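You operate a simulated robot arm through the tools that you are given. There is no shell and no other tool. Be economical: measure what you need, move in short steps, check, and stop when the job is done.

You run a simulated two-armed robot. Do the job below in one go: nothing can be reset, and whatever is moved stays where it is left.

## Task
Clamp the profile, push the steel bar in flush using the white block, then unclamp.
Fine: the profile in the jig; the block goes back where it stood. Set down upright: white block.

Only the result counts: the job must be done as asked and must still hold three seconds after the hand-in. Knocking over, shifting, dropping, spilling or breaking anything else fails it.

## Robot
Two 7-joint arms with fingered hands on one trunk, on a base that drives. Base frame: it is fixed to the floor where the robot stands at the start and does not move with it; the origin is under the middle of the robot, x ahead of it, y to its left, z up; the surface under the hand at the start is at about z = 0.84. Lengths are in m, angles in rad, forces in N, time in s.
The left shoulder is at the start at [0.04, 0.146, 1.129], the right one opposite. With the tool pointing down near the work surface each hand reaches from about 0.32 to 0.72 m from the robot's upright axis, wherever it stands, measured 20 degrees to its own side. Places, roughly: red clamp [0.6, 0, 1]. Payload 4 kg a hand.
Tool frame (each hand has its own): the origin (TCP) lies between the finger pads and is the grasp point; the fingertips stand 0.026 m ahead of it; z points along the fingers, y is the line along which they close. The gripper opens to 0.148 m. The gripper's body begins 0.073 m behind the TCP. The gripper is a hand of 3 fingers: y runs from the thumb to the fingers, the wrist lies at [0, 0, -0.224] in the tool frame, and closing takes about 1.5 s.
Orientation is told as [roll, pitch, yaw] about the base's x, y, z axes, in that order, counted from this pose: with the fingers straight down and closing along the base's y, the tool's x points along the base's -x, its y along +y and its z along -z.

## Interface
- The arms move only by the tool nudge_tool. It takes "left_plan", "right_plan" or both (then of equal length, played together; a hand with none holds still); each is a list of rows, each a list of 6 numbers: the shift along the tool's x, y, z in m, then the turn, a rotation vector about the tool's x, y, z in rad. In form: [[tx, ty, tz, wx, wy, wz], ...]. A call has 1 to 10 rows; each row is the pose to reach, as a shift and turn from the pose commanded when the call began, along the tool's axes at that moment. "left_claw" and "right_claw" are, for a hand that has rows, the finger opening in m, from 0 to 0.148, set as the call begins (left out, the last holds). Each row takes 0.2 s and may step no farther than 0.05 m and 0.15 rad from the row before; otherwise, or with a gripper value out of range, the whole call is refused. Where a pose cannot be reached the arm comes as near as it can. A force on the tool above 40 N (or 10 N above the force at the start of the call, whichever is more), or a blocked arm, ends the call early, and 0.2 s more pass. Each finger travels about 0.108 m/s and halts on what it meets, pressing with about 30 N; the grip force reading is that of the motor and also rises with nothing between the fingers. The clock runs only during rows and for 0.2 s after the last one: add rows that repeat a pose to give the fingers time. It gives the time, the measured TCP pose, the force on the tool (base axes), the opening and the grip force at its end, in the units of the frame above (readings bear some noise), with the torque about the TCP (base axes, N m) and any sound that the robot's microphone picked up.
- Cameras (640 x 400 px; columns grow to the right, rows downward): "scene" is now at [0.113, -0.0077, 1.367]; the picture's right is [-0.10, -0.99, 0.00], its down [-0.58, 0.06, -0.82] and it looks along [0.81, -0.08, -0.58] (base axes); focal length 219 px, centre (320, 200). "left" rides on the left gripper at [-0.068, -0.039, -0.09] in its tool frame; the picture's right is [0.50, -0.87, 0.00], its down [0.66, 0.38, -0.65] and it looks along [0.57, 0.33, 0.76] (tool axes); focal length 222 px, centre (320, 200). "right" rides on the right gripper at [0.068, -0.039, -0.09] in its tool frame; the picture's right is [0.50, 0.87, 0.00], its down [-0.65, 0.38, -0.65] and it looks along [-0.57, 0.33, 0.76] (tool axes); focal length 222 px, centre (320, 200). There is no depth. A picture from a camera that has moved, and an enlarged one, comes with that camera's place and axes in the base frame and with its lens. The place of the scene camera against the robot may be out by one fixed shift of up to 0.012 m in any direction.
- capture(camera): a new picture of that camera. It takes no simulated time.
- move_column(by): slides the trunk up (or, below 0, down) by that many m; the arms and the scene camera ride with it, the base frame stays. It gives what a move gives, with no picture.
- drive_base(legs): drives the robot by 1 to 6 legs, each [ahead, left, turn to the left] in m, m and rad, along the robot's own axes; the way and the turn of a leg run together, so that a leg with both is an arc; at most 1.5 m and 3.142 rad a leg. The arms and the cameras ride along, it lands a little off, and it stops where it bumps. It gives what a move gives.
- curl_fingers(finger1, finger2, thumb_bend, hand): sets how far each is bent, from 0 (flat) to 1 (curled in); at 0.3 the hand is open as for a grip, at 0.7 the pads meet at the TCP. One left out holds its place. A second passes; each finger stops where it meets its share of the squeeze, and holds until it gets a number again. A gripper value or a shape takes the hand back. It gives what a move gives, with no picture; readings hold the bend of each and the force on the fingers (four entries, about 0 where the hand has none), thumb and palm.
- set_grasp(shape, hand): the hand has 3 fingers and takes this shape, open, in about a second: jaw (thumb against the fingers, like two jaws); tri (thumb and two fingers); tip (a fingertip pinch); poke (one finger out to press); point (the index stretched); flat (the hand flat); cup (the hand cupped); fist (a fist). The gripper value then closes the fingers along that shape, each until it touches; the sizes above hold for jaw. It gives what a move gives, with no picture.
- aim_head(pan, tilt): turns the head with the scene camera to pan (to the left, within 1.501 rad either way) and tilt (down, from -0.506 to 1.204), counted from straight ahead of the robot. It gives what a move gives.
- close_up(camera, box): a new picture of the part [left, top, right, bottom] of that camera's present view, enlarged. It takes no simulated time.
- hand_in(): hands the job in; it is judged then, once.

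Work in short steps. Places have to be worked out from the pictures, the camera data and where the tool is seen: move nearer, look again, correct. Check each grasp and each placing, and mend what went wrong. You have 120 turns and 108 pictures in all, those below and enlarged ones among them. Open the grippers and draw the arms clear of the work before you hand the job in, unless the task says otherwise; then end with one line.

The tools are called after "Call:" as name(argument=value, ...) on one line, values as JSON. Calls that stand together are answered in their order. nudge_tool: Moves the arms, as the interface text tells. Its arguments: {"type":"object","properties":{"left_plan":{"type":"array"},"left_claw":{"type":"number"},"right_plan":{"type":"array"},"right_claw":{"type":"number"}},"required":[]} The other tools are called the same way: move_column (by) slides the trunk up or down; set_grasp (shape, hand) gives the hand a shape; curl_fingers (finger1, finger2, thumb_bend, hand) moves the fingers one by one; drive_base (legs) drives the base; aim_head (pan, tilt) turns the head that bears the scene camera; capture (camera) takes a picture; close_up (camera, box) takes an enlarged picture of a part of a camera's view; hand_in () hands the job in.

At the start:

```text
time: 0.0
left_ee_pos: [0.504, 0.068, 1.1538]
left_orientation: [-0.001, 0.0, -0.002]
left_contact_force: [-0.5, 0.0, -0.4]
left_moment: [-0.01, -0.01, -0.02]
left_gripper_width: 0.1474
left_gripper_force: 0.1
left_shape: jaw
left_bend: [0.3, 0.3, 0.3]
left_finger forces: [0.0, 0.1, 0.0, 0.0, 0.1, 0.1]
right_ee_pos: [0.3976, -0.3026, 1.2291]
right_orientation: [0.003, 0.001, 0.001]
right_contact_force: [0.9, -0.1, 0.9]
right_moment: [0.01, 0.02, 0.01]
right_gripper_width: 0.1478
right_gripper_force: 0.0
right_shape: jaw
right_bend: [0.3, 0.3, 0.3]
right_finger forces: [0.0, 0.1, 0.0, 0.0, 0.0, 0.0]
trunk travel left (down, up): [-0.3, 0.206]
robot x, y, heading: [-0.0023, -0.0049, 0.001]
head pan, tilt: [-0.099, 0.616]
```

scene: 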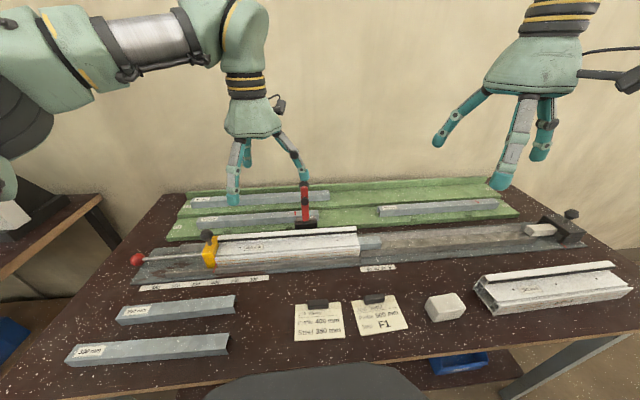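
right: 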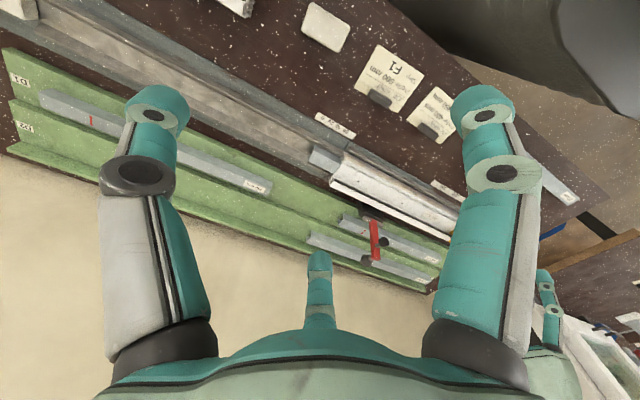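
left: 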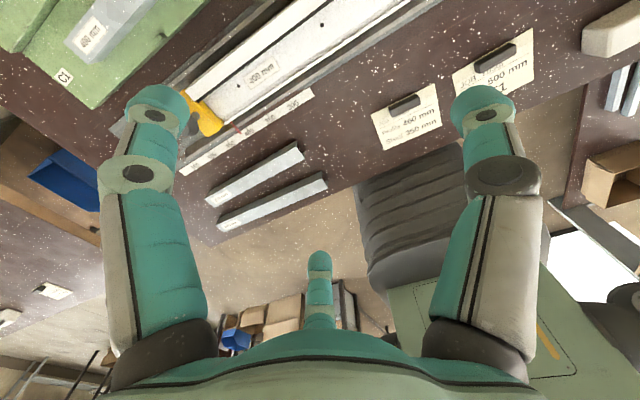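

The profile sits in the jig with the steel bar sticking out at its right end; a red-handled toggle clamp is behind it. I'll enlarge the scene parts.

Call:
close_up(camera="scene", box=[120, 170, 400, 345])

Call:
close_up(camera="scene", box=[340, 170, 640, 357])

Call:
close_up(camera="scene", box=[280, 280, 480, 350])

```text
2.29 times, centred on (260, 258) of scene
camera zoom: at [0.113, -0.0077, 1.367], right [-0.1, -0.99, 0.0], down [-0.58, 0.06, -0.82], along [0.81, -0.08, -0.58], focal length 501 px, centre (457, 69)
```

zoom: 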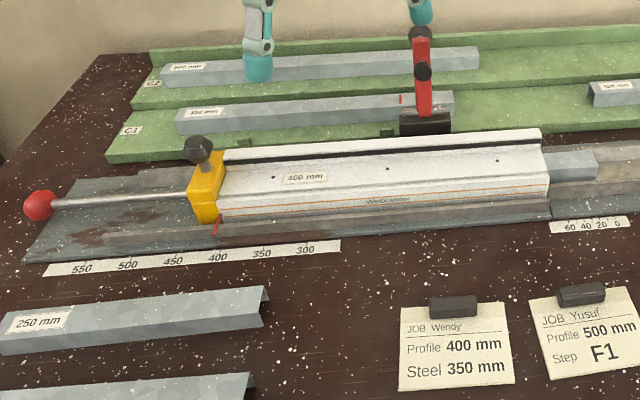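

```text
2.13 times, centred on (490, 264) of scene
camera zoom: at [0.113, -0.0077, 1.367], right [-0.1, -0.99, 0.0], down [-0.58, 0.06, -0.82], along [0.81, -0.08, -0.58], focal length 468 px, centre (-43, 64)
```

zoom: 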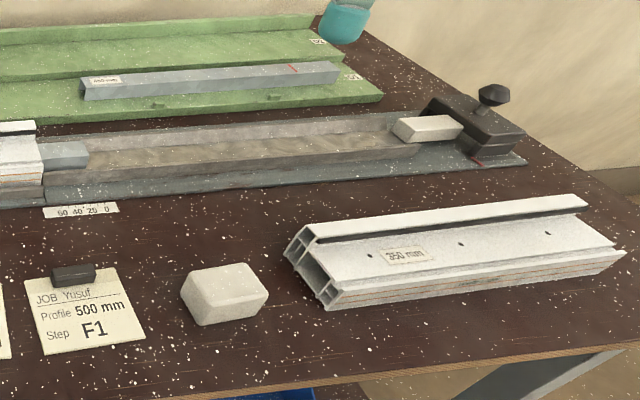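

```text
3.20 times, centred on (380, 315) of scene
camera zoom: at [0.113, -0.0077, 1.367], right [-0.1, -0.99, 0.0], down [-0.58, 0.06, -0.82], along [0.81, -0.08, -0.58], focal length 701 px, centre (128, -168)
```

zoom: 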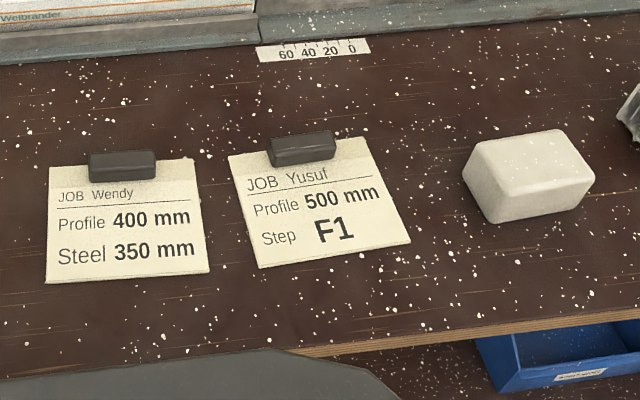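

I'll zoom tighter on the clamp, bar end, and the white piece in the jig.

Call:
close_up(camera="scene", box=[270, 175, 350, 240])

Call:
close_up(camera="scene", box=[500, 195, 600, 260])

Call:
close_up(camera="scene", box=[320, 215, 420, 280])

Call:
close_up(camera="right", box=[290, 110, 450, 290])

```text
6.15 times, centred on (310, 208) of scene
camera zoom: at [0.113, -0.0077, 1.367], right [-0.1, -0.99, 0.0], down [-0.58, 0.06, -0.82], along [0.81, -0.08, -0.58], focal length 1349 px, centre (382, 154)
```

zoom: 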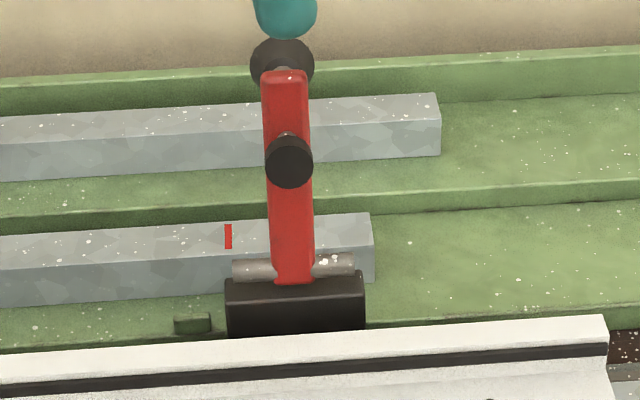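

```text
6.15 times, centred on (550, 228) of scene
camera zoom: at [0.113, -0.0077, 1.367], right [-0.1, -0.99, 0.0], down [-0.58, 0.06, -0.82], along [0.81, -0.08, -0.58], focal length 1349 px, centre (-1095, 31)
```

zoom: 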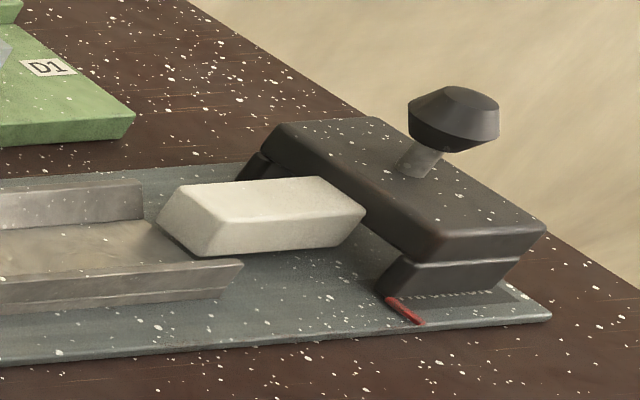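

```text
6.15 times, centred on (370, 248) of scene
camera zoom: at [0.113, -0.0077, 1.367], right [-0.1, -0.99, 0.0], down [-0.58, 0.06, -0.82], along [0.81, -0.08, -0.58], focal length 1349 px, centre (12, -92)
```

zoom: 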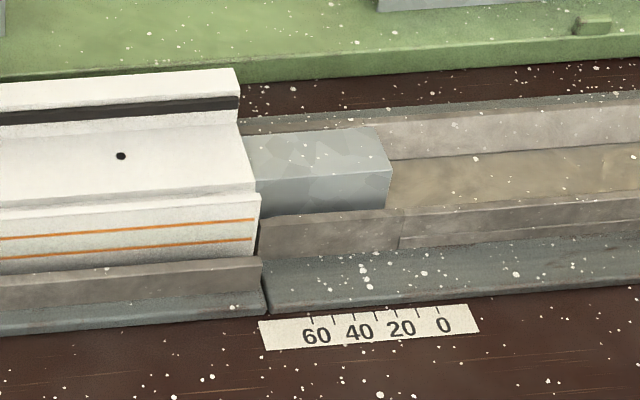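

```text
2.22 times, centred on (370, 200) of right
camera zoom: at [0.328, -0.3428, 1.3199], right [-0.5, 0.87, 0.0], down [0.65, 0.38, 0.65], along [0.57, 0.33, -0.76], focal length 494 px, centre (209, 200)
```

zoom: 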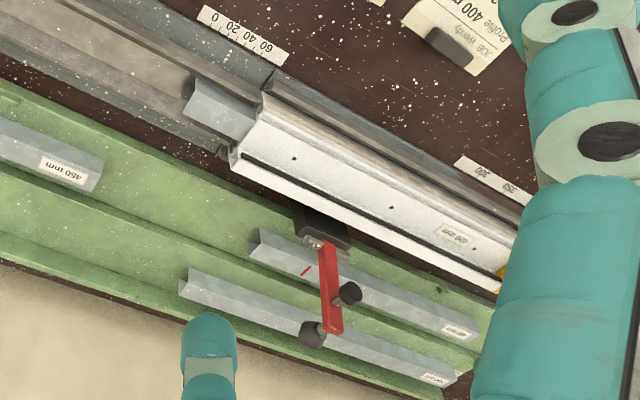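

The black base/pin is the clamp's pivot (~[0.63,-0.015,0.91]) and the arm stands up and back: open. The white tool block stands loose near [0.35,-0.32]. I turn the right hand by 90° so it can grip the block across x, moving little.

Call:
nudge_tool(right_plan=[[0, 0, 0, 0, 0, -0.15], [0, 0, 0, 0, 0, -0.3], [0, 0, 0, 0, 0, -0.45], [0, 0, 0, 0, 0, -0.6], [0, 0, 0, 0, 0, -0.75], [0, 0, 0, 0, 0, -0.9], [0, 0, 0, 0, 0, -1.05], [0, 0, 0, 0, 0, -1.2], [0, 0, 0, 0, 0, -1.35], [0, 0, 0, 0, 0, -1.5]])

```text
time: 2.2
left_ee_pos: [0.5026, 0.0679, 1.1528]
left_orientation: [-0.002, 0.0, 0.0]
left_contact_force: [0.6, 0.5, 0.2]
left_moment: [0.01, 0.0, -0.04]
left_gripper_width: 0.1479
left_gripper_force: 0.1
left_shape: jaw
left_bend: [0.3, 0.3, 0.3]
left_finger forces: [0.1, 0.0, 0.1, 0.0, 0.1, 0.0]
right_ee_pos: [0.398, -0.3043, 1.2294]
right_orientation: [0.002, 0.0, 1.503]
right_contact_force: [0.4, -0.8, 0.4]
right_moment: [0.02, 0.03, 0.02]
right_gripper_width: 0.1482
right_gripper_force: 0.0
right_shape: jaw
right_bend: [0.3, 0.3, 0.3]
right_finger forces: [0.0, 0.1, 0.1, 0.0, 0.0, 0.0]
trunk travel left (down, up): [-0.3, 0.206]
robot x, y, heading: [-0.0013, 0.0004, -0.005]
head pan, tilt: [-0.099, 0.616]
```

The turn worked. I look from both hands' cameras and the scene.

Call:
capture(camera="right")

Call:
capture(camera="scene")

```text
97 pictures are left
camera right: at [0.4298, -0.3738, 1.3195], right [-0.9, -0.44, 0.0], down [-0.33, 0.68, 0.65], along [-0.29, 0.59, -0.76], focal length 222 px, centre (320, 200)
```

right: 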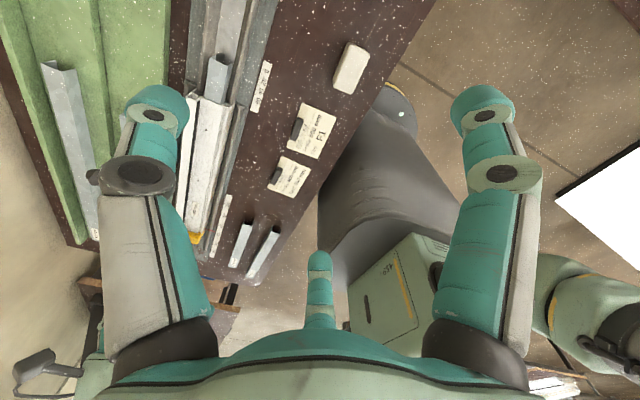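

```text
96 pictures are left
camera scene: at [0.113, -0.0077, 1.367], right [-0.1, -0.99, 0.0], down [-0.58, 0.06, -0.82], along [0.81, -0.08, -0.58], focal length 219 px, centre (320, 200)
```

scene: 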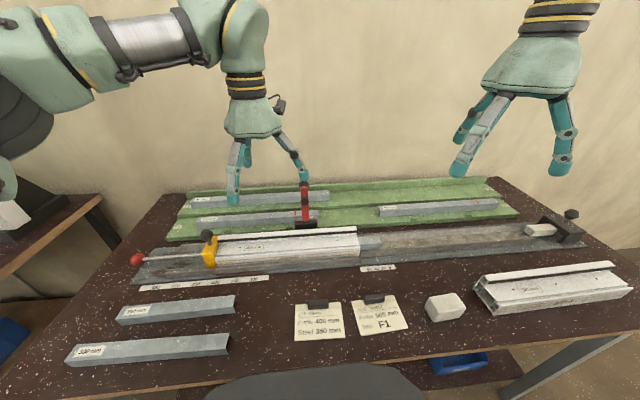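

Block estimate agrees from both cameras (~[0.35,-0.32], top ~0.88). I enlarge the block and the bar end from the right hand.

Call:
close_up(camera="right", box=[310, 20, 390, 120])

Call:
close_up(camera="right", box=[170, 20, 290, 130])

Call:
close_up(camera="scene", box=[410, 280, 480, 330])

```text
4.00 times, centred on (350, 70) of right
camera zoom: at [0.4298, -0.3738, 1.3195], right [-0.9, -0.44, 0.0], down [-0.33, 0.68, 0.65], along [-0.29, 0.59, -0.76], focal length 888 px, centre (200, 720)
```

zoom: 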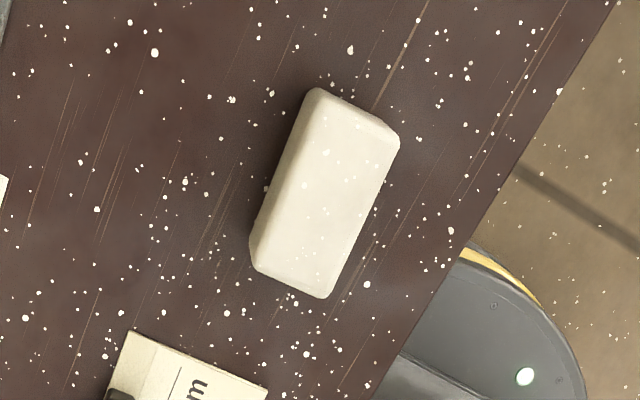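

```text
3.64 times, centred on (230, 75) of right
camera zoom: at [0.4298, -0.3738, 1.3195], right [-0.9, -0.44, 0.0], down [-0.33, 0.68, 0.65], along [-0.29, 0.59, -0.76], focal length 808 px, centre (647, 654)
```

zoom: 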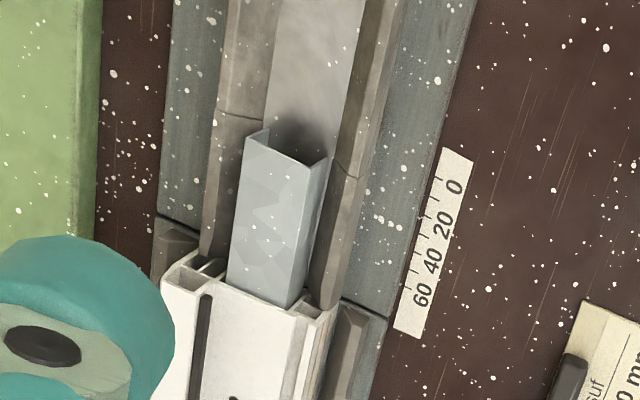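

```text
8.00 times, centred on (445, 305) of scene
camera zoom: at [0.113, -0.0077, 1.367], right [-0.1, -0.99, 0.0], down [-0.58, 0.06, -0.82], along [0.81, -0.08, -0.58], focal length 1753 px, centre (-680, -640)
```

zoom: 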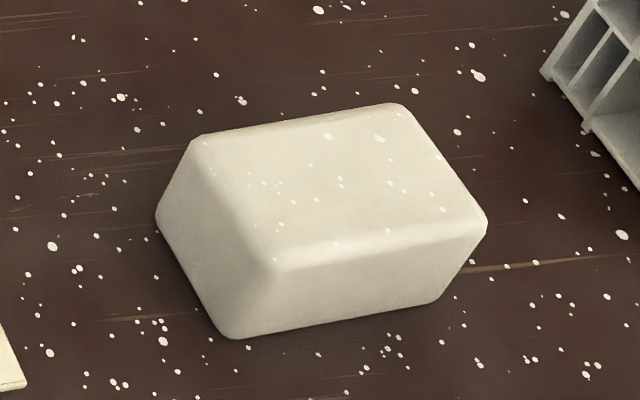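

Block: ~37 mm wide in x, ~64 mm long in y, centre ≈[0.345,-0.324], turned ≈0.12 rad; the bar is ~27 mm wide, so the block's end face overlaps the profile rim. Now the clamp: I tilt the left hand and bring it above/ahead of the black knob (~[0.665,-0.015,1.02]).

Call:
nudge_tool(left_plan=[[-0.03, -0.03, -0.02, 0, -0.14, 0], [-0.06, -0.06, -0.02, 0, -0.28, 0], [-0.09, -0.083, -0.02, 0, -0.4, 0], [-0.12, -0.083, -0.02, 0, -0.4, 0]], left_claw=0.1)

Call:
capture(camera="left")

Call:
capture(camera="scene")

```text
time: 3.2
left_ee_pos: [0.624, -0.0141, 1.1735]
left_orientation: [0.0, -0.401, 0.003]
left_contact_force: [0.0, -0.4, 0.8]
left_moment: [-0.01, 0.04, -0.01]
left_gripper_width: 0.1007
left_gripper_force: 0.0
left_shape: jaw
left_bend: [0.29, 0.29, 0.72]
left_finger forces: [0.1, 0.0, 0.0, 0.0, 0.1, 0.1]
right_ee_pos: [0.3979, -0.3028, 1.2298]
right_orientation: [0.0, -0.002, 1.501]
right_contact_force: [-0.2, 0.3, -0.3]
right_moment: [0.0, 0.03, -0.02]
right_gripper_width: 0.1479
right_gripper_force: 0.2
right_shape: jaw
right_bend: [0.3, 0.3, 0.3]
right_finger forces: [0.1, 0.1, 0.0, 0.0, 0.0, 0.1]
trunk travel left (down, up): [-0.3, 0.206]
robot x, y, heading: [-0.0001, -0.0011, -0.002]
head pan, tilt: [-0.099, 0.616]
```

```text
92 pictures are left
camera left: at [0.6509, -0.0521, 1.2825], right [-0.46, -0.87, -0.2], down [-0.86, 0.38, 0.35], along [-0.23, 0.33, -0.92], focal length 222 px, centre (320, 200)
```

left: 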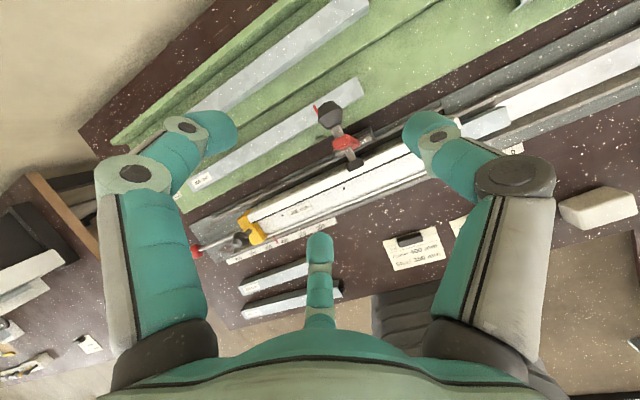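

```text
91 pictures are left
camera scene: at [0.1139, -0.0085, 1.3669], right [-0.1, -0.99, 0.0], down [-0.58, 0.06, -0.82], along [0.81, -0.08, -0.58], focal length 219 px, centre (320, 200)
```

scene: 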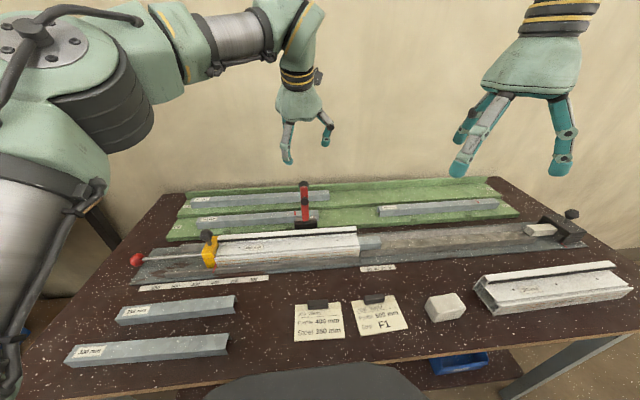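

Knob confirmed ≈[0.668,-0.015,1.022]. I close the left fingers partly to see how they close, with a closer look at the clamp.

Call:
nudge_tool(left_plan=[[0, 0, 0, 0, 0, 0], [0, 0, 0, 0, 0, 0], [0, 0, 0, 0, 0, 0], [0, 0, 0, 0, 0, 0], [0, 0, 0, 0, 0, 0]], left_claw=0.06)

Call:
capture(camera="left")

Call:
close_up(camera="left", box=[270, 80, 430, 200])

```text
time: 4.4
left_ee_pos: [0.6232, -0.0136, 1.1742]
left_orientation: [0.0, -0.4, 0.0]
left_contact_force: [0.0, 1.0, 0.1]
left_moment: [0.02, -0.01, -0.01]
left_gripper_width: 0.0603
left_gripper_force: 0.0
left_shape: jaw
left_bend: [0.77, 0.77, 0.7]
left_finger forces: [0.1, 0.1, 0.0, 0.1, 0.0, 0.0]
right_ee_pos: [0.3976, -0.3034, 1.2281]
right_orientation: [0.0, -0.003, 1.501]
right_contact_force: [-0.2, 0.1, 0.2]
right_moment: [0.0, 0.0, -0.01]
right_gripper_width: 0.1481
right_gripper_force: 0.1
right_shape: jaw
right_bend: [0.3, 0.3, 0.3]
right_finger forces: [0.0, 0.0, 0.1, 0.1, 0.0, 0.1]
trunk travel left (down, up): [-0.3, 0.206]
robot x, y, heading: [0.0005, -0.0009, -0.0]
head pan, tilt: [-0.099, 0.616]
```

```text
90 pictures are left
camera left: at [0.6496, -0.0516, 1.2828], right [-0.46, -0.87, -0.19], down [-0.86, 0.38, 0.35], along [-0.23, 0.33, -0.92], focal length 222 px, centre (320, 200)
```

left: 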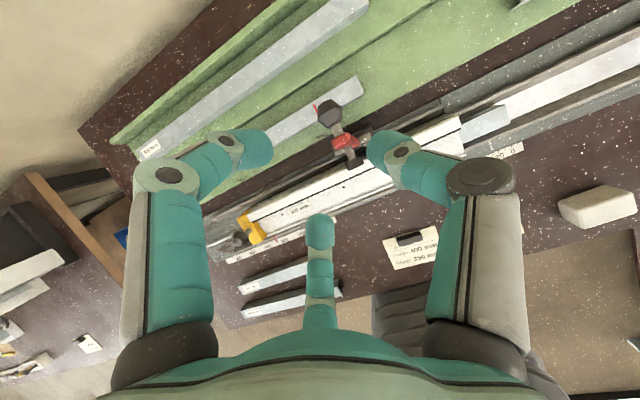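

```text
3.33 times, centred on (350, 140) of left
camera zoom: at [0.6496, -0.0516, 1.2828], right [-0.46, -0.87, -0.19], down [-0.86, 0.38, 0.35], along [-0.23, 0.33, -0.92], focal length 740 px, centre (220, 400)
```

zoom: 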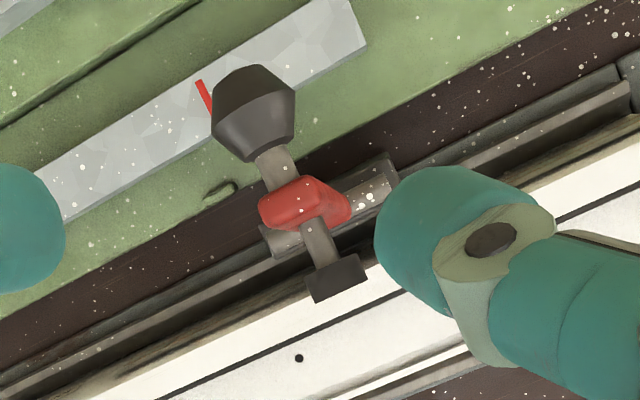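

The knob sits on a stem behind the red arm's top. I turn the left hand about its own axis so one finger sits behind the knob and the other two straddle the red arm, open fully, and start coming down.

Call:
nudge_tool(left_plan=[[0.004, 0, 0.0, 0, 0, 0.14], [0.008, -0.001, 0.01, 0, 0, 0.28], [0.012, -0.002, 0.03, 0, 0, 0.42], [0.015, -0.003, 0.05, 0, 0, 0.52], [0.015, -0.003, 0.08, 0, 0, 0.52]], left_claw=0.148)

Call:
capture(camera="left")

Call:
close_up(camera="scene", box=[240, 100, 400, 230])

```text
time: 5.6
left_ee_pos: [0.641, -0.018, 1.0941]
left_orientation: [0.205, -0.342, -0.554]
left_contact_force: [-0.8, -0.4, -0.5]
left_moment: [0.0, 0.02, 0.02]
left_gripper_width: 0.1476
left_gripper_force: 0.0
left_shape: jaw
left_bend: [0.3, 0.3, 0.3]
left_finger forces: [0.1, 0.0, 0.0, 0.0, 0.1, 0.0]
right_ee_pos: [0.3988, -0.3027, 1.2291]
right_orientation: [0.0, -0.001, 1.5]
right_contact_force: [-1.0, 0.1, -0.2]
right_moment: [-0.01, 0.04, 0.0]
right_gripper_width: 0.148
right_gripper_force: 0.1
right_shape: jaw
right_bend: [0.3, 0.3, 0.3]
right_finger forces: [0.0, 0.0, 0.1, 0.0, 0.1, 0.1]
trunk travel left (down, up): [-0.3, 0.206]
robot x, y, heading: [-0.0013, -0.0024, -0.002]
head pan, tilt: [-0.099, 0.616]
```

```text
88 pictures are left
camera left: at [0.6417, -0.0848, 1.1917], right [-0.8, -0.5, -0.34], down [-0.6, 0.65, 0.45], along [-0.01, 0.56, -0.83], focal length 222 px, centre (320, 200)
```

left: 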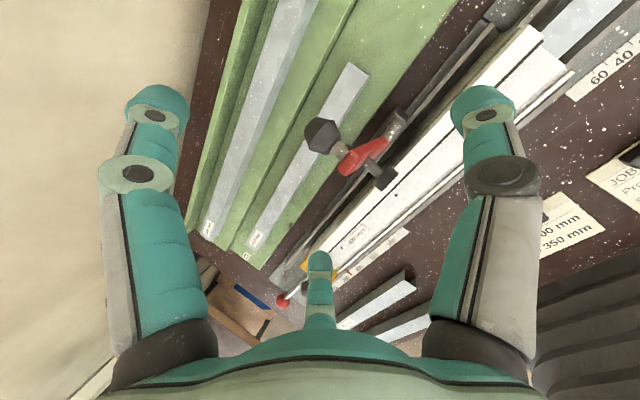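

```text
3.08 times, centred on (320, 165) of scene
camera zoom: at [0.1141, -0.0078, 1.3669], right [-0.1, -0.99, 0.0], down [-0.58, 0.06, -0.82], along [0.81, -0.08, -0.58], focal length 674 px, centre (320, 308)
```

zoom: 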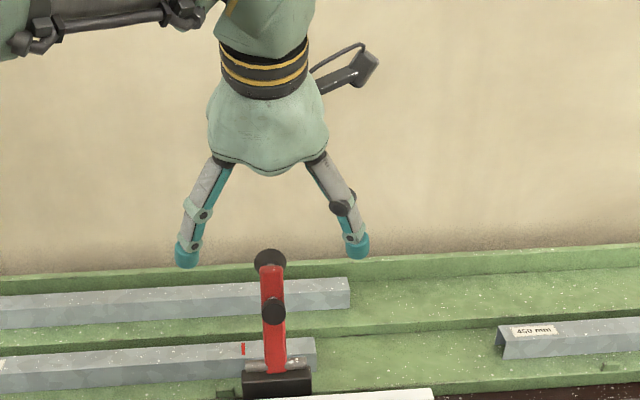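

Knob at ≈[0.669,-0.016,1.015], straight ahead along the tool. I go down 0.078 m along the tool axis.

Call:
nudge_tool(left_plan=[[0, 0, 0.03, 0, 0, 0], [0, 0, 0.055, 0, 0, 0], [0, 0, 0.078, 0, 0, 0]])

Call:
capture(camera="left")

Call:
close_up(camera="scene", box=[240, 100, 400, 230])

```text
time: 6.4
left_ee_pos: [0.6731, -0.0188, 1.0216]
left_orientation: [0.207, -0.344, -0.555]
left_contact_force: [-0.3, -0.3, 0.7]
left_moment: [-0.01, -0.02, 0.0]
left_gripper_width: 0.148
left_gripper_force: 0.0
left_shape: jaw
left_bend: [0.3, 0.3, 0.3]
left_finger forces: [0.1, 0.1, 0.0, 0.0, 0.0, 0.0]
right_ee_pos: [0.3975, -0.3027, 1.2279]
right_orientation: [0.0, -0.001, 1.501]
right_contact_force: [-1.1, 0.0, 0.6]
right_moment: [0.04, 0.0, 0.03]
right_gripper_width: 0.148
right_gripper_force: 0.1
right_shape: jaw
right_bend: [0.3, 0.3, 0.3]
right_finger forces: [0.0, 0.0, 0.0, 0.1, 0.0, 0.1]
trunk travel left (down, up): [-0.3, 0.206]
robot x, y, heading: [0.0015, -0.0026, -0.0]
head pan, tilt: [-0.099, 0.616]
```

```text
86 pictures are left
camera left: at [0.6737, -0.0845, 1.1191], right [-0.8, -0.5, -0.34], down [-0.61, 0.65, 0.45], along [-0.01, 0.56, -0.83], focal length 222 px, centre (320, 200)
```

left: 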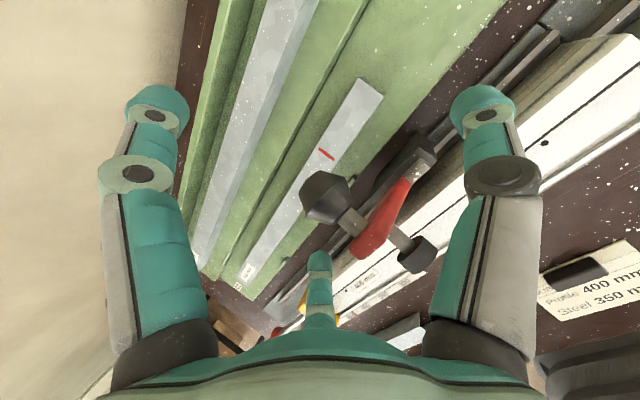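

```text
3.08 times, centred on (320, 165) of scene
camera zoom: at [0.1133, -0.0078, 1.367], right [-0.1, -0.99, 0.0], down [-0.58, 0.06, -0.82], along [0.81, -0.08, -0.58], focal length 674 px, centre (320, 308)
```

zoom: 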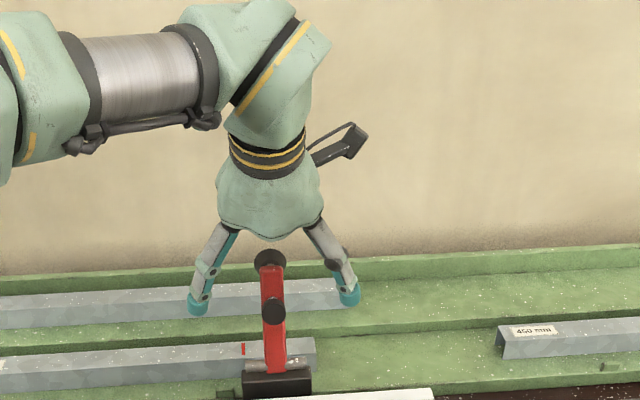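

The hand cages the knob well. I close loosely around it and start leading it forward along the pivot's arc (to ~20° past vertical).

Call:
nudge_tool(left_plan=[[0, 0, 0, 0, 0, 0], [0, 0, 0, 0, 0, 0], [0, 0, 0, 0, 0, 0], [0, 0, 0, 0, 0, 0], [0, 0, 0, 0, 0, 0], [0.014, -0.008, -0.0106, 0, 0, 0], [0.028, -0.016, -0.021, 0, 0, 0], [0.044, -0.025, -0.026, 0, 0, 0], [0.0607, -0.0348, -0.0296, 0, 0, 0]], left_claw=0.05)

Call:
capture(camera="left")

Call:
close_up(camera="scene", box=[240, 100, 400, 230])

```text
time: 8.4
left_ee_pos: [0.594, -0.019, 1.0211]
left_orientation: [0.206, -0.343, -0.555]
left_contact_force: [0.3, 0.0, -0.3]
left_moment: [0.0, 0.02, 0.02]
left_gripper_width: 0.0505
left_gripper_force: 0.1
left_shape: jaw
left_bend: [0.77, 0.77, 0.7]
left_finger forces: [0.0, 0.0, 0.0, 0.0, 0.0, 0.1]
right_ee_pos: [0.3981, -0.3021, 1.2297]
right_orientation: [0.001, 0.0, 1.501]
right_contact_force: [0.0, -0.4, 0.3]
right_moment: [-0.01, -0.01, 0.02]
right_gripper_width: 0.1479
right_gripper_force: 0.0
right_shape: jaw
right_bend: [0.3, 0.3, 0.3]
right_finger forces: [0.0, 0.1, 0.0, 0.0, 0.0, 0.1]
trunk travel left (down, up): [-0.3, 0.206]
robot x, y, heading: [-0.0009, 0.0018, -0.002]
head pan, tilt: [-0.099, 0.616]
```

```text
84 pictures are left
camera left: at [0.5952, -0.0843, 1.1193], right [-0.8, -0.5, -0.34], down [-0.61, 0.65, 0.45], along [-0.01, 0.56, -0.83], focal length 222 px, centre (320, 200)
```

left: 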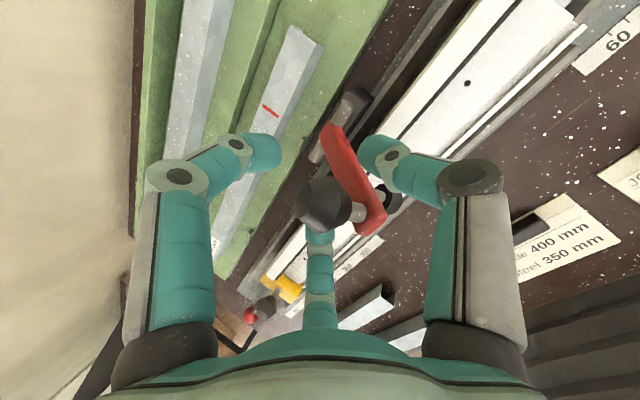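

```text
3.08 times, centred on (320, 165) of scene
camera zoom: at [0.1128, -0.0076, 1.367], right [-0.1, -0.99, 0.0], down [-0.57, 0.06, -0.82], along [0.81, -0.08, -0.58], focal length 674 px, centre (320, 308)
```

zoom: 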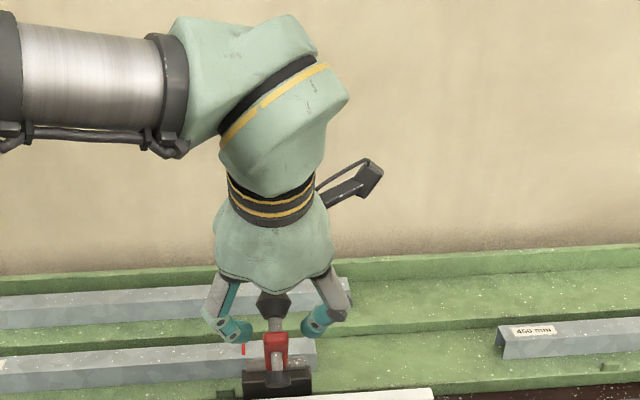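

The lever follows the hand. I continue along the arc to about 60°.

Call:
nudge_tool(left_plan=[[0.017, -0.0096, 0.001, 0, 0, 0], [0.0336, -0.0192, 0.0043, 0, 0, 0], [0.049, -0.028, 0.012, 0, 0, 0], [0.0637, -0.0365, 0.0222, 0, 0, 0]])

Call:
capture(camera="left")

Call:
close_up(camera="scene", box=[220, 100, 420, 260])

```text
time: 9.4
left_ee_pos: [0.5354, -0.0187, 0.9726]
left_orientation: [0.206, -0.346, -0.555]
left_contact_force: [-0.5, -0.2, 0.5]
left_moment: [-0.06, 0.03, 0.0]
left_gripper_width: 0.0503
left_gripper_force: 0.1
left_shape: jaw
left_bend: [0.77, 0.77, 0.7]
left_finger forces: [0.1, 0.1, 0.0, 0.0, 0.1, 0.0]
right_ee_pos: [0.3986, -0.3019, 1.2283]
right_orientation: [0.0, -0.001, 1.502]
right_contact_force: [0.9, 0.3, 0.0]
right_moment: [-0.01, 0.01, 0.01]
right_gripper_width: 0.1479
right_gripper_force: 0.1
right_shape: jaw
right_bend: [0.3, 0.3, 0.3]
right_finger forces: [0.0, 0.0, 0.0, 0.0, 0.0, 0.1]
trunk travel left (down, up): [-0.3, 0.206]
robot x, y, heading: [0.0017, -0.0023, 0.001]
head pan, tilt: [-0.099, 0.616]
```

```text
82 pictures are left
camera left: at [0.5376, -0.0846, 1.0712], right [-0.8, -0.5, -0.34], down [-0.61, 0.65, 0.45], along [-0.01, 0.56, -0.83], focal length 222 px, centre (320, 200)
```

left: 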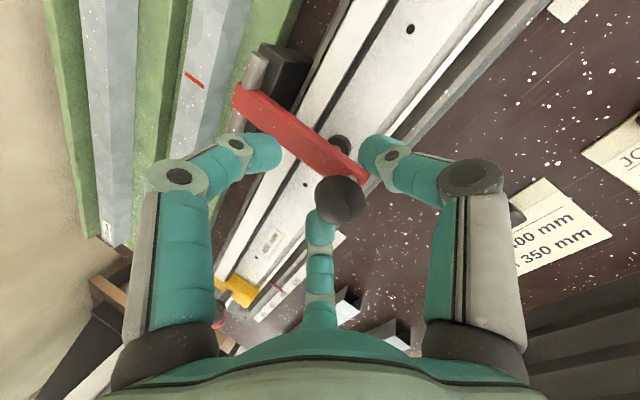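

```text
2.50 times, centred on (320, 180) of scene
camera zoom: at [0.113, -0.0077, 1.367], right [-0.1, -0.99, 0.0], down [-0.57, 0.06, -0.82], along [0.81, -0.08, -0.58], focal length 548 px, centre (320, 250)
```

zoom: 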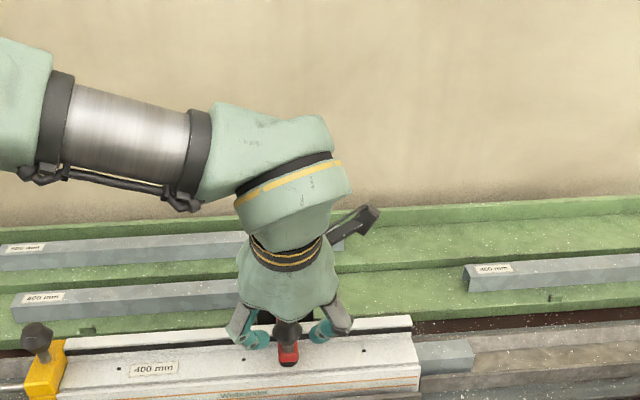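

The lever lies nearly down, knob at ≈[0.527,-0.017,0.958]. I open, lift off, straighten the hand and close the fingers to press the knob from above.

Call:
nudge_tool(left_plan=[[0, 0, 0, 0, 0, 0], [0, 0, 0, 0, 0, 0], [-0.0135, 0.0077, -0.0369, 0, 0, 0], [-0.027, 0.0154, -0.0737, 0, 0, 0], [-0.0338, 0.0193, -0.092, 0, 0, 0]], left_claw=0.12)

Call:
nudge_tool(left_plan=[[0, 0, 0, 0.066, 0.116, 0], [0, 0, 0, 0.133, 0.231, 0], [0, 0, 0, 0.199, 0.347, 0], [0, 0, 0, 0.199, 0.347, 0], [0, 0, 0, 0.199, 0.347, 0], [0, 0, 0, 0.199, 0.347, 0], [0, 0, 0, 0.199, 0.347, 0]], left_claw=0.0)

Call:
capture(camera="left")

Call:
close_up(camera="scene", box=[220, 100, 420, 260])

```text
time: 10.6
left_ee_pos: [0.5382, -0.0188, 1.0744]
left_orientation: [0.206, -0.342, -0.556]
left_contact_force: [-0.2, 1.0, 0.4]
left_moment: [0.0, 0.01, 0.0]
left_gripper_width: 0.1197
left_gripper_force: 0.1
left_shape: jaw
left_bend: [0.25, 0.25, 0.46]
left_finger forces: [0.1, 0.1, 0.0, 0.0, 0.0, 0.0]
right_ee_pos: [0.3971, -0.3026, 1.2293]
right_orientation: [0.0, -0.002, 1.502]
right_contact_force: [-1.2, 0.1, -0.2]
right_moment: [-0.01, -0.01, 0.0]
right_gripper_width: 0.1479
right_gripper_force: 0.1
right_shape: jaw
right_bend: [0.3, 0.3, 0.3]
right_finger forces: [0.1, 0.0, 0.0, 0.0, 0.0, 0.1]
trunk travel left (down, up): [-0.3, 0.206]
robot x, y, heading: [-0.001, -0.0003, 0.002]
head pan, tilt: [-0.099, 0.616]
```

```text
time: 12.2
left_ee_pos: [0.5366, -0.0191, 1.0727]
left_orientation: [-0.001, 0.0, -0.52]
left_contact_force: [0.2, -0.8, -0.7]
left_moment: [0.02, 0.03, -0.03]
left_gripper_width: 0.0
left_gripper_force: 29.7
left_shape: jaw
left_bend: [0.7, 0.7, 0.7]
left_finger forces: [0.0, 0.0, 0.0, 0.0, 0.1, 0.0]
right_ee_pos: [0.3972, -0.3033, 1.2289]
right_orientation: [0.0, -0.001, 1.501]
right_contact_force: [0.6, -0.4, 0.1]
right_moment: [0.04, -0.01, 0.0]
right_gripper_width: 0.1481
right_gripper_force: 0.1
right_shape: jaw
right_bend: [0.3, 0.3, 0.3]
right_finger forces: [0.0, 0.0, 0.1, 0.1, 0.0, 0.0]
trunk travel left (down, up): [-0.3, 0.206]
robot x, y, heading: [0.0015, 0.0002, -0.0]
head pan, tilt: [-0.099, 0.616]
```

```text
80 pictures are left
camera left: at [0.576, -0.0848, 1.1629], right [-0.86, -0.5, 0.0], down [-0.38, 0.65, 0.65], along [-0.33, 0.56, -0.76], focal length 222 px, centre (320, 200)
```

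left: 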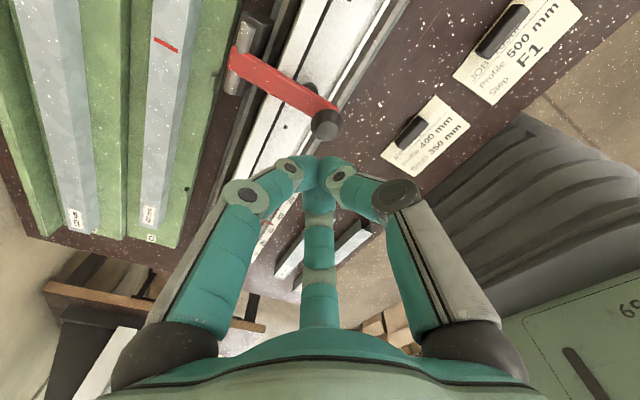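

```text
2.50 times, centred on (320, 180) of scene
camera zoom: at [0.1129, -0.0076, 1.367], right [-0.1, -0.99, 0.0], down [-0.57, 0.06, -0.82], along [0.81, -0.08, -0.58], focal length 548 px, centre (320, 250)
```

zoom: 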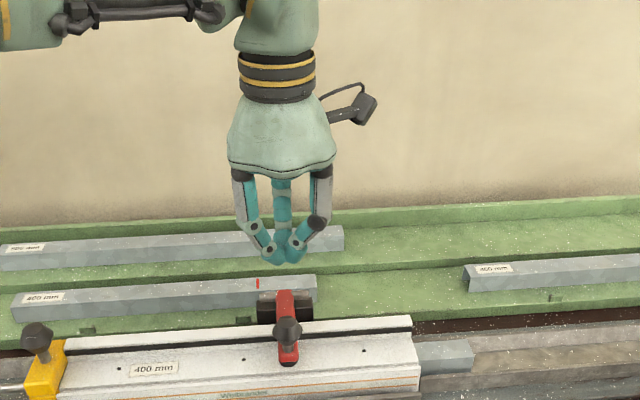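

Knob ≈[0.532,-0.017,0.958]. I press down on it with the closed fingers in small rows; the force limit will stop me.

Call:
nudge_tool(left_plan=[[0.005, -0.003, 0.03, 0, 0, 0], [0.005, -0.003, 0.06, 0, 0, 0], [0.005, -0.003, 0.07, 0, 0, 0], [0.005, -0.003, 0.077, 0, 0, 0], [0.005, -0.003, 0.084, 0, 0, 0], [0.005, -0.003, 0.09, 0, 0, 0], [0.005, -0.003, 0.096, 0, 0, 0]])

Call:
close_up(camera="scene", box=[220, 140, 420, 270])

```text
time: 13.4
left_ee_pos: [0.53, -0.0176, 1.0015]
left_orientation: [-0.003, -0.012, -0.51]
left_contact_force: [-9.7, 7.5, 24.4]
left_moment: [0.36, 0.4, 0.0]
left_gripper_width: 0.0
left_gripper_force: 30.0
left_shape: jaw
left_bend: [0.7, 0.7, 0.7]
left_finger forces: [0.1, 0.0, 0.0, 0.0, 0.1, 0.0]
right_ee_pos: [0.3967, -0.3017, 1.2299]
right_orientation: [-0.002, -0.002, 1.503]
right_contact_force: [0.9, 0.2, -1.4]
right_moment: [0.02, 0.0, -0.05]
right_gripper_width: 0.148
right_gripper_force: 0.1
right_shape: jaw
right_bend: [0.3, 0.3, 0.3]
right_finger forces: [0.0, 0.1, 0.0, 0.0, 0.0, 0.0]
trunk travel left (down, up): [-0.3, 0.206]
robot x, y, heading: [0.0005, 0.0003, 0.001]
head pan, tilt: [-0.099, 0.616]
stopped in row 5 (left hand): the force on the tool passed its limit at 46 N (the readings are from after the stop); the commanded pose is now the measured one
```

```text
3.08 times, centred on (320, 205) of scene
camera zoom: at [0.1105, -0.0067, 1.3673], right [-0.1, -1.0, 0.0], down [-0.57, 0.06, -0.82], along [0.81, -0.08, -0.58], focal length 674 px, centre (320, 185)
```

zoom: 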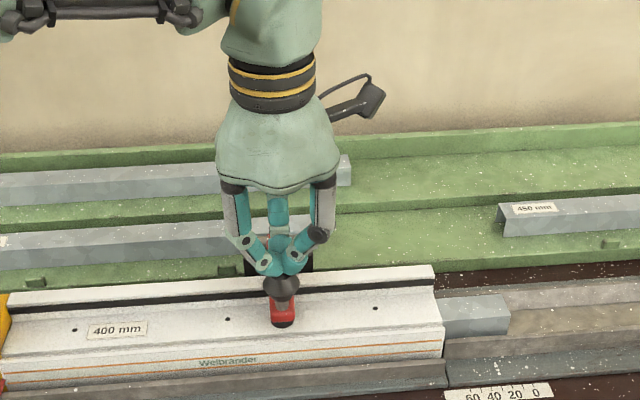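

It stopped at 46 N with the knob near its expected height. I press once more to see whether it still gives, listening for a click.

Call:
nudge_tool(left_plan=[[0, 0, 0.004, 0, 0, 0], [0, 0, 0.008, 0, 0, 0], [0, 0, 0.012, 0, 0, 0], [0, 0, 0.016, 0, 0, 0], [0, 0, 0.02, 0, 0, 0]])

Call:
close_up(camera="left", box=[180, 0, 420, 200])

```text
time: 13.8
left_ee_pos: [0.5309, -0.0181, 1.0013]
left_orientation: [-0.002, -0.02, -0.506]
left_contact_force: [-13.7, 10.5, 26.1]
left_moment: [0.38, 0.51, 0.04]
left_gripper_width: 0.0
left_gripper_force: 29.7
left_shape: jaw
left_bend: [0.7, 0.7, 0.7]
left_finger forces: [0.0, 0.0, 0.0, 0.1, 0.0, 0.0]
right_ee_pos: [0.3949, -0.3013, 1.2294]
right_orientation: [-0.002, -0.001, 1.503]
right_contact_force: [0.3, -1.1, 0.3]
right_moment: [-0.01, 0.05, 0.01]
right_gripper_width: 0.1479
right_gripper_force: 0.1
right_shape: jaw
right_bend: [0.3, 0.3, 0.3]
right_finger forces: [0.0, 0.0, 0.1, 0.0, 0.0, 0.1]
trunk travel left (down, up): [-0.3, 0.206]
robot x, y, heading: [0.0008, -0.0042, 0.003]
head pan, tilt: [-0.099, 0.616]
stopped in row 2 (left hand): the force on the tool passed its limit at 44 N (the readings are from after the stop); the commanded pose is now the measured one
```

```text
2.00 times, centred on (300, 100) of left
camera zoom: at [0.5696, -0.0825, 1.0925], right [-0.86, -0.51, -0.01], down [-0.4, 0.66, 0.64], along [-0.32, 0.55, -0.77], focal length 444 px, centre (360, 400)
```

zoom: 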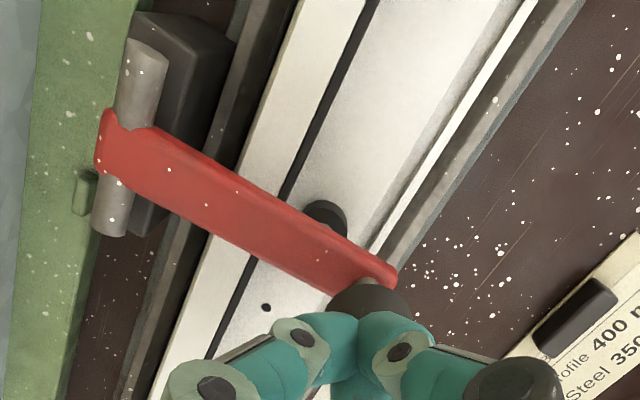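

No more give. I lift the left hand clear and look whether the lever's foot is seated on the profile.

Call:
nudge_tool(left_plan=[[0, 0, -0.03, 0, 0, 0], [0, 0, -0.07, 0, 0, 0], [0, 0.03, -0.1, 0, 0, 0]])

Call:
close_up(camera="scene", box=[280, 190, 360, 250])

Call:
close_up(camera="left", box=[180, 0, 420, 180])

```text
time: 14.6
left_ee_pos: [0.5471, 0.0102, 1.0966]
left_orientation: [-0.001, -0.017, -0.513]
left_contact_force: [0.2, -0.5, -0.1]
left_moment: [-0.03, 0.02, 0.02]
left_gripper_width: 0.0001
left_gripper_force: 30.3
left_shape: jaw
left_bend: [0.7, 0.7, 0.7]
left_finger forces: [0.1, 0.0, 0.0, 0.0, 0.1, 0.1]
right_ee_pos: [0.3988, -0.3005, 1.2298]
right_orientation: [-0.002, 0.001, 1.501]
right_contact_force: [0.5, 0.2, 0.8]
right_moment: [-0.03, -0.02, 0.0]
right_gripper_width: 0.1479
right_gripper_force: 0.1
right_shape: jaw
right_bend: [0.3, 0.3, 0.3]
right_finger forces: [0.0, 0.0, 0.0, 0.0, 0.0, 0.1]
trunk travel left (down, up): [-0.3, 0.206]
robot x, y, heading: [-0.0066, -0.0013, -0.004]
head pan, tilt: [-0.099, 0.616]
```

```text
6.67 times, centred on (320, 220) of scene
camera zoom: at [0.1131, -0.0062, 1.367], right [-0.1, -1.0, 0.0], down [-0.58, 0.06, -0.82], along [0.81, -0.08, -0.58], focal length 1461 px, centre (320, 67)
```

zoom: 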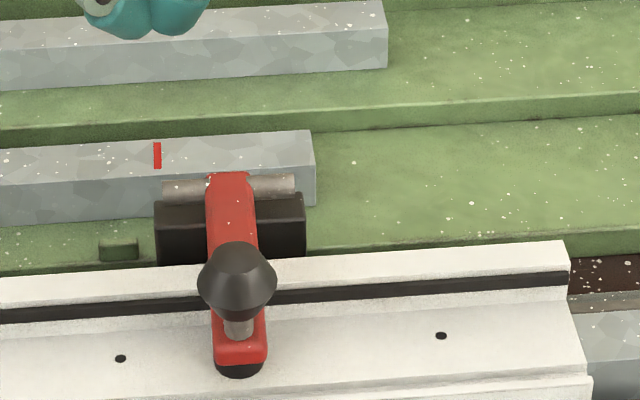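

```text
2.22 times, centred on (300, 90) of left
camera zoom: at [0.5854, -0.0561, 1.1876], right [-0.86, -0.51, -0.01], down [-0.4, 0.66, 0.64], along [-0.32, 0.55, -0.77], focal length 494 px, centre (364, 444)
```

zoom: 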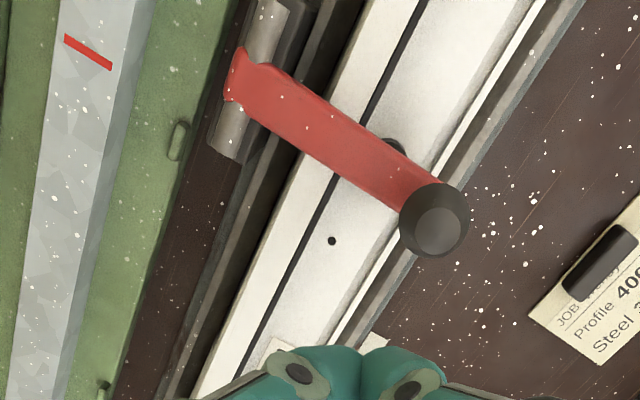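

The foot appears seated on the profile's web; I'll confirm it from the side later. The hand closes three-fold centrically, so for the block I check what other hand shapes offer: right hand "tip".

Call:
set_grasp(shape="tip", hand="right")

Call:
capture(camera="right")

Call:
set_grasp(shape="tri", hand="right")

Call:
capture(camera="right")

```text
time: 15.5
left_ee_pos: [0.5461, 0.0086, 1.0971]
left_orientation: [0.0, -0.016, -0.511]
left_contact_force: [0.1, 0.0, 0.4]
left_moment: [-0.02, -0.05, 0.04]
left_gripper_width: 0.0
left_gripper_force: 29.8
left_shape: jaw
left_bend: [0.7, 0.7, 0.7]
left_finger forces: [0.0, 0.0, 0.0, 0.0, 0.0, 0.0]
right_ee_pos: [0.3981, -0.3019, 1.2293]
right_orientation: [0.0, -0.003, 1.501]
right_contact_force: [0.5, -1.0, -0.1]
right_moment: [-0.01, 0.0, 0.03]
right_gripper_width: 0.1477
right_gripper_force: 0.0
right_shape: tip
right_bend: [0.3, 0.3, 0.3]
right_finger forces: [0.0, 0.0, 0.0, 0.0, 0.0, 0.1]
trunk travel left (down, up): [-0.3, 0.206]
robot x, y, heading: [0.0024, -0.0005, 0.005]
head pan, tilt: [-0.099, 0.616]
```

```text
74 pictures are left
camera right: at [0.4298, -0.3733, 1.3195], right [-0.9, -0.44, 0.0], down [-0.33, 0.68, 0.65], along [-0.29, 0.59, -0.76], focal length 222 px, centre (320, 200)
```

right: 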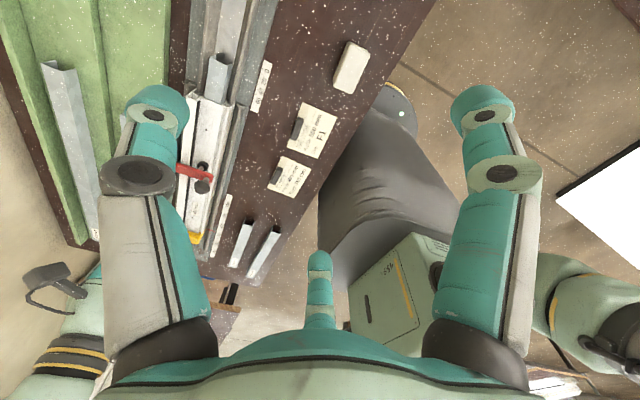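

```text
time: 16.4
left_ee_pos: [0.5467, 0.0076, 1.0962]
left_orientation: [0.001, -0.017, -0.51]
left_contact_force: [-0.1, -0.5, 0.4]
left_moment: [-0.03, 0.02, 0.02]
left_gripper_width: 0.0
left_gripper_force: 30.2
left_shape: jaw
left_bend: [0.7, 0.7, 0.7]
left_finger forces: [0.0, 0.1, 0.0, 0.0, 0.0, 0.0]
right_ee_pos: [0.3981, -0.3022, 1.2273]
right_orientation: [0.001, -0.002, 1.501]
right_contact_force: [0.5, -0.1, 0.1]
right_moment: [0.01, -0.04, -0.02]
right_gripper_width: 0.148
right_gripper_force: 0.2
right_shape: tri
right_bend: [0.3, 0.3, 0.3]
right_finger forces: [0.0, 0.0, 0.0, 0.1, 0.0, 0.0]
trunk travel left (down, up): [-0.3, 0.206]
robot x, y, heading: [-0.004, 0.0007, -0.0]
head pan, tilt: [-0.099, 0.616]
```

```text
73 pictures are left
camera right: at [0.43, -0.3732, 1.3194], right [-0.9, -0.44, 0.0], down [-0.33, 0.68, 0.65], along [-0.29, 0.59, -0.76], focal length 222 px, centre (320, 200)
```

right: 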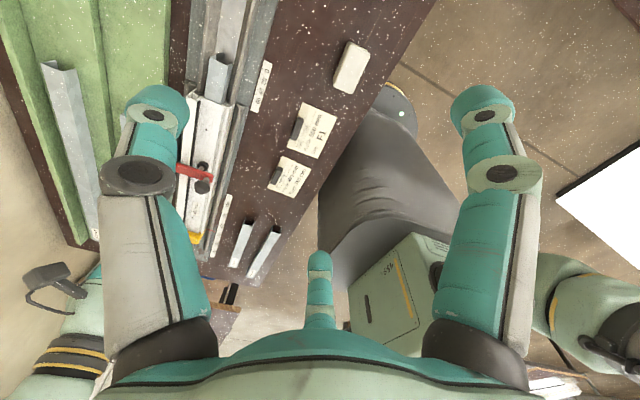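

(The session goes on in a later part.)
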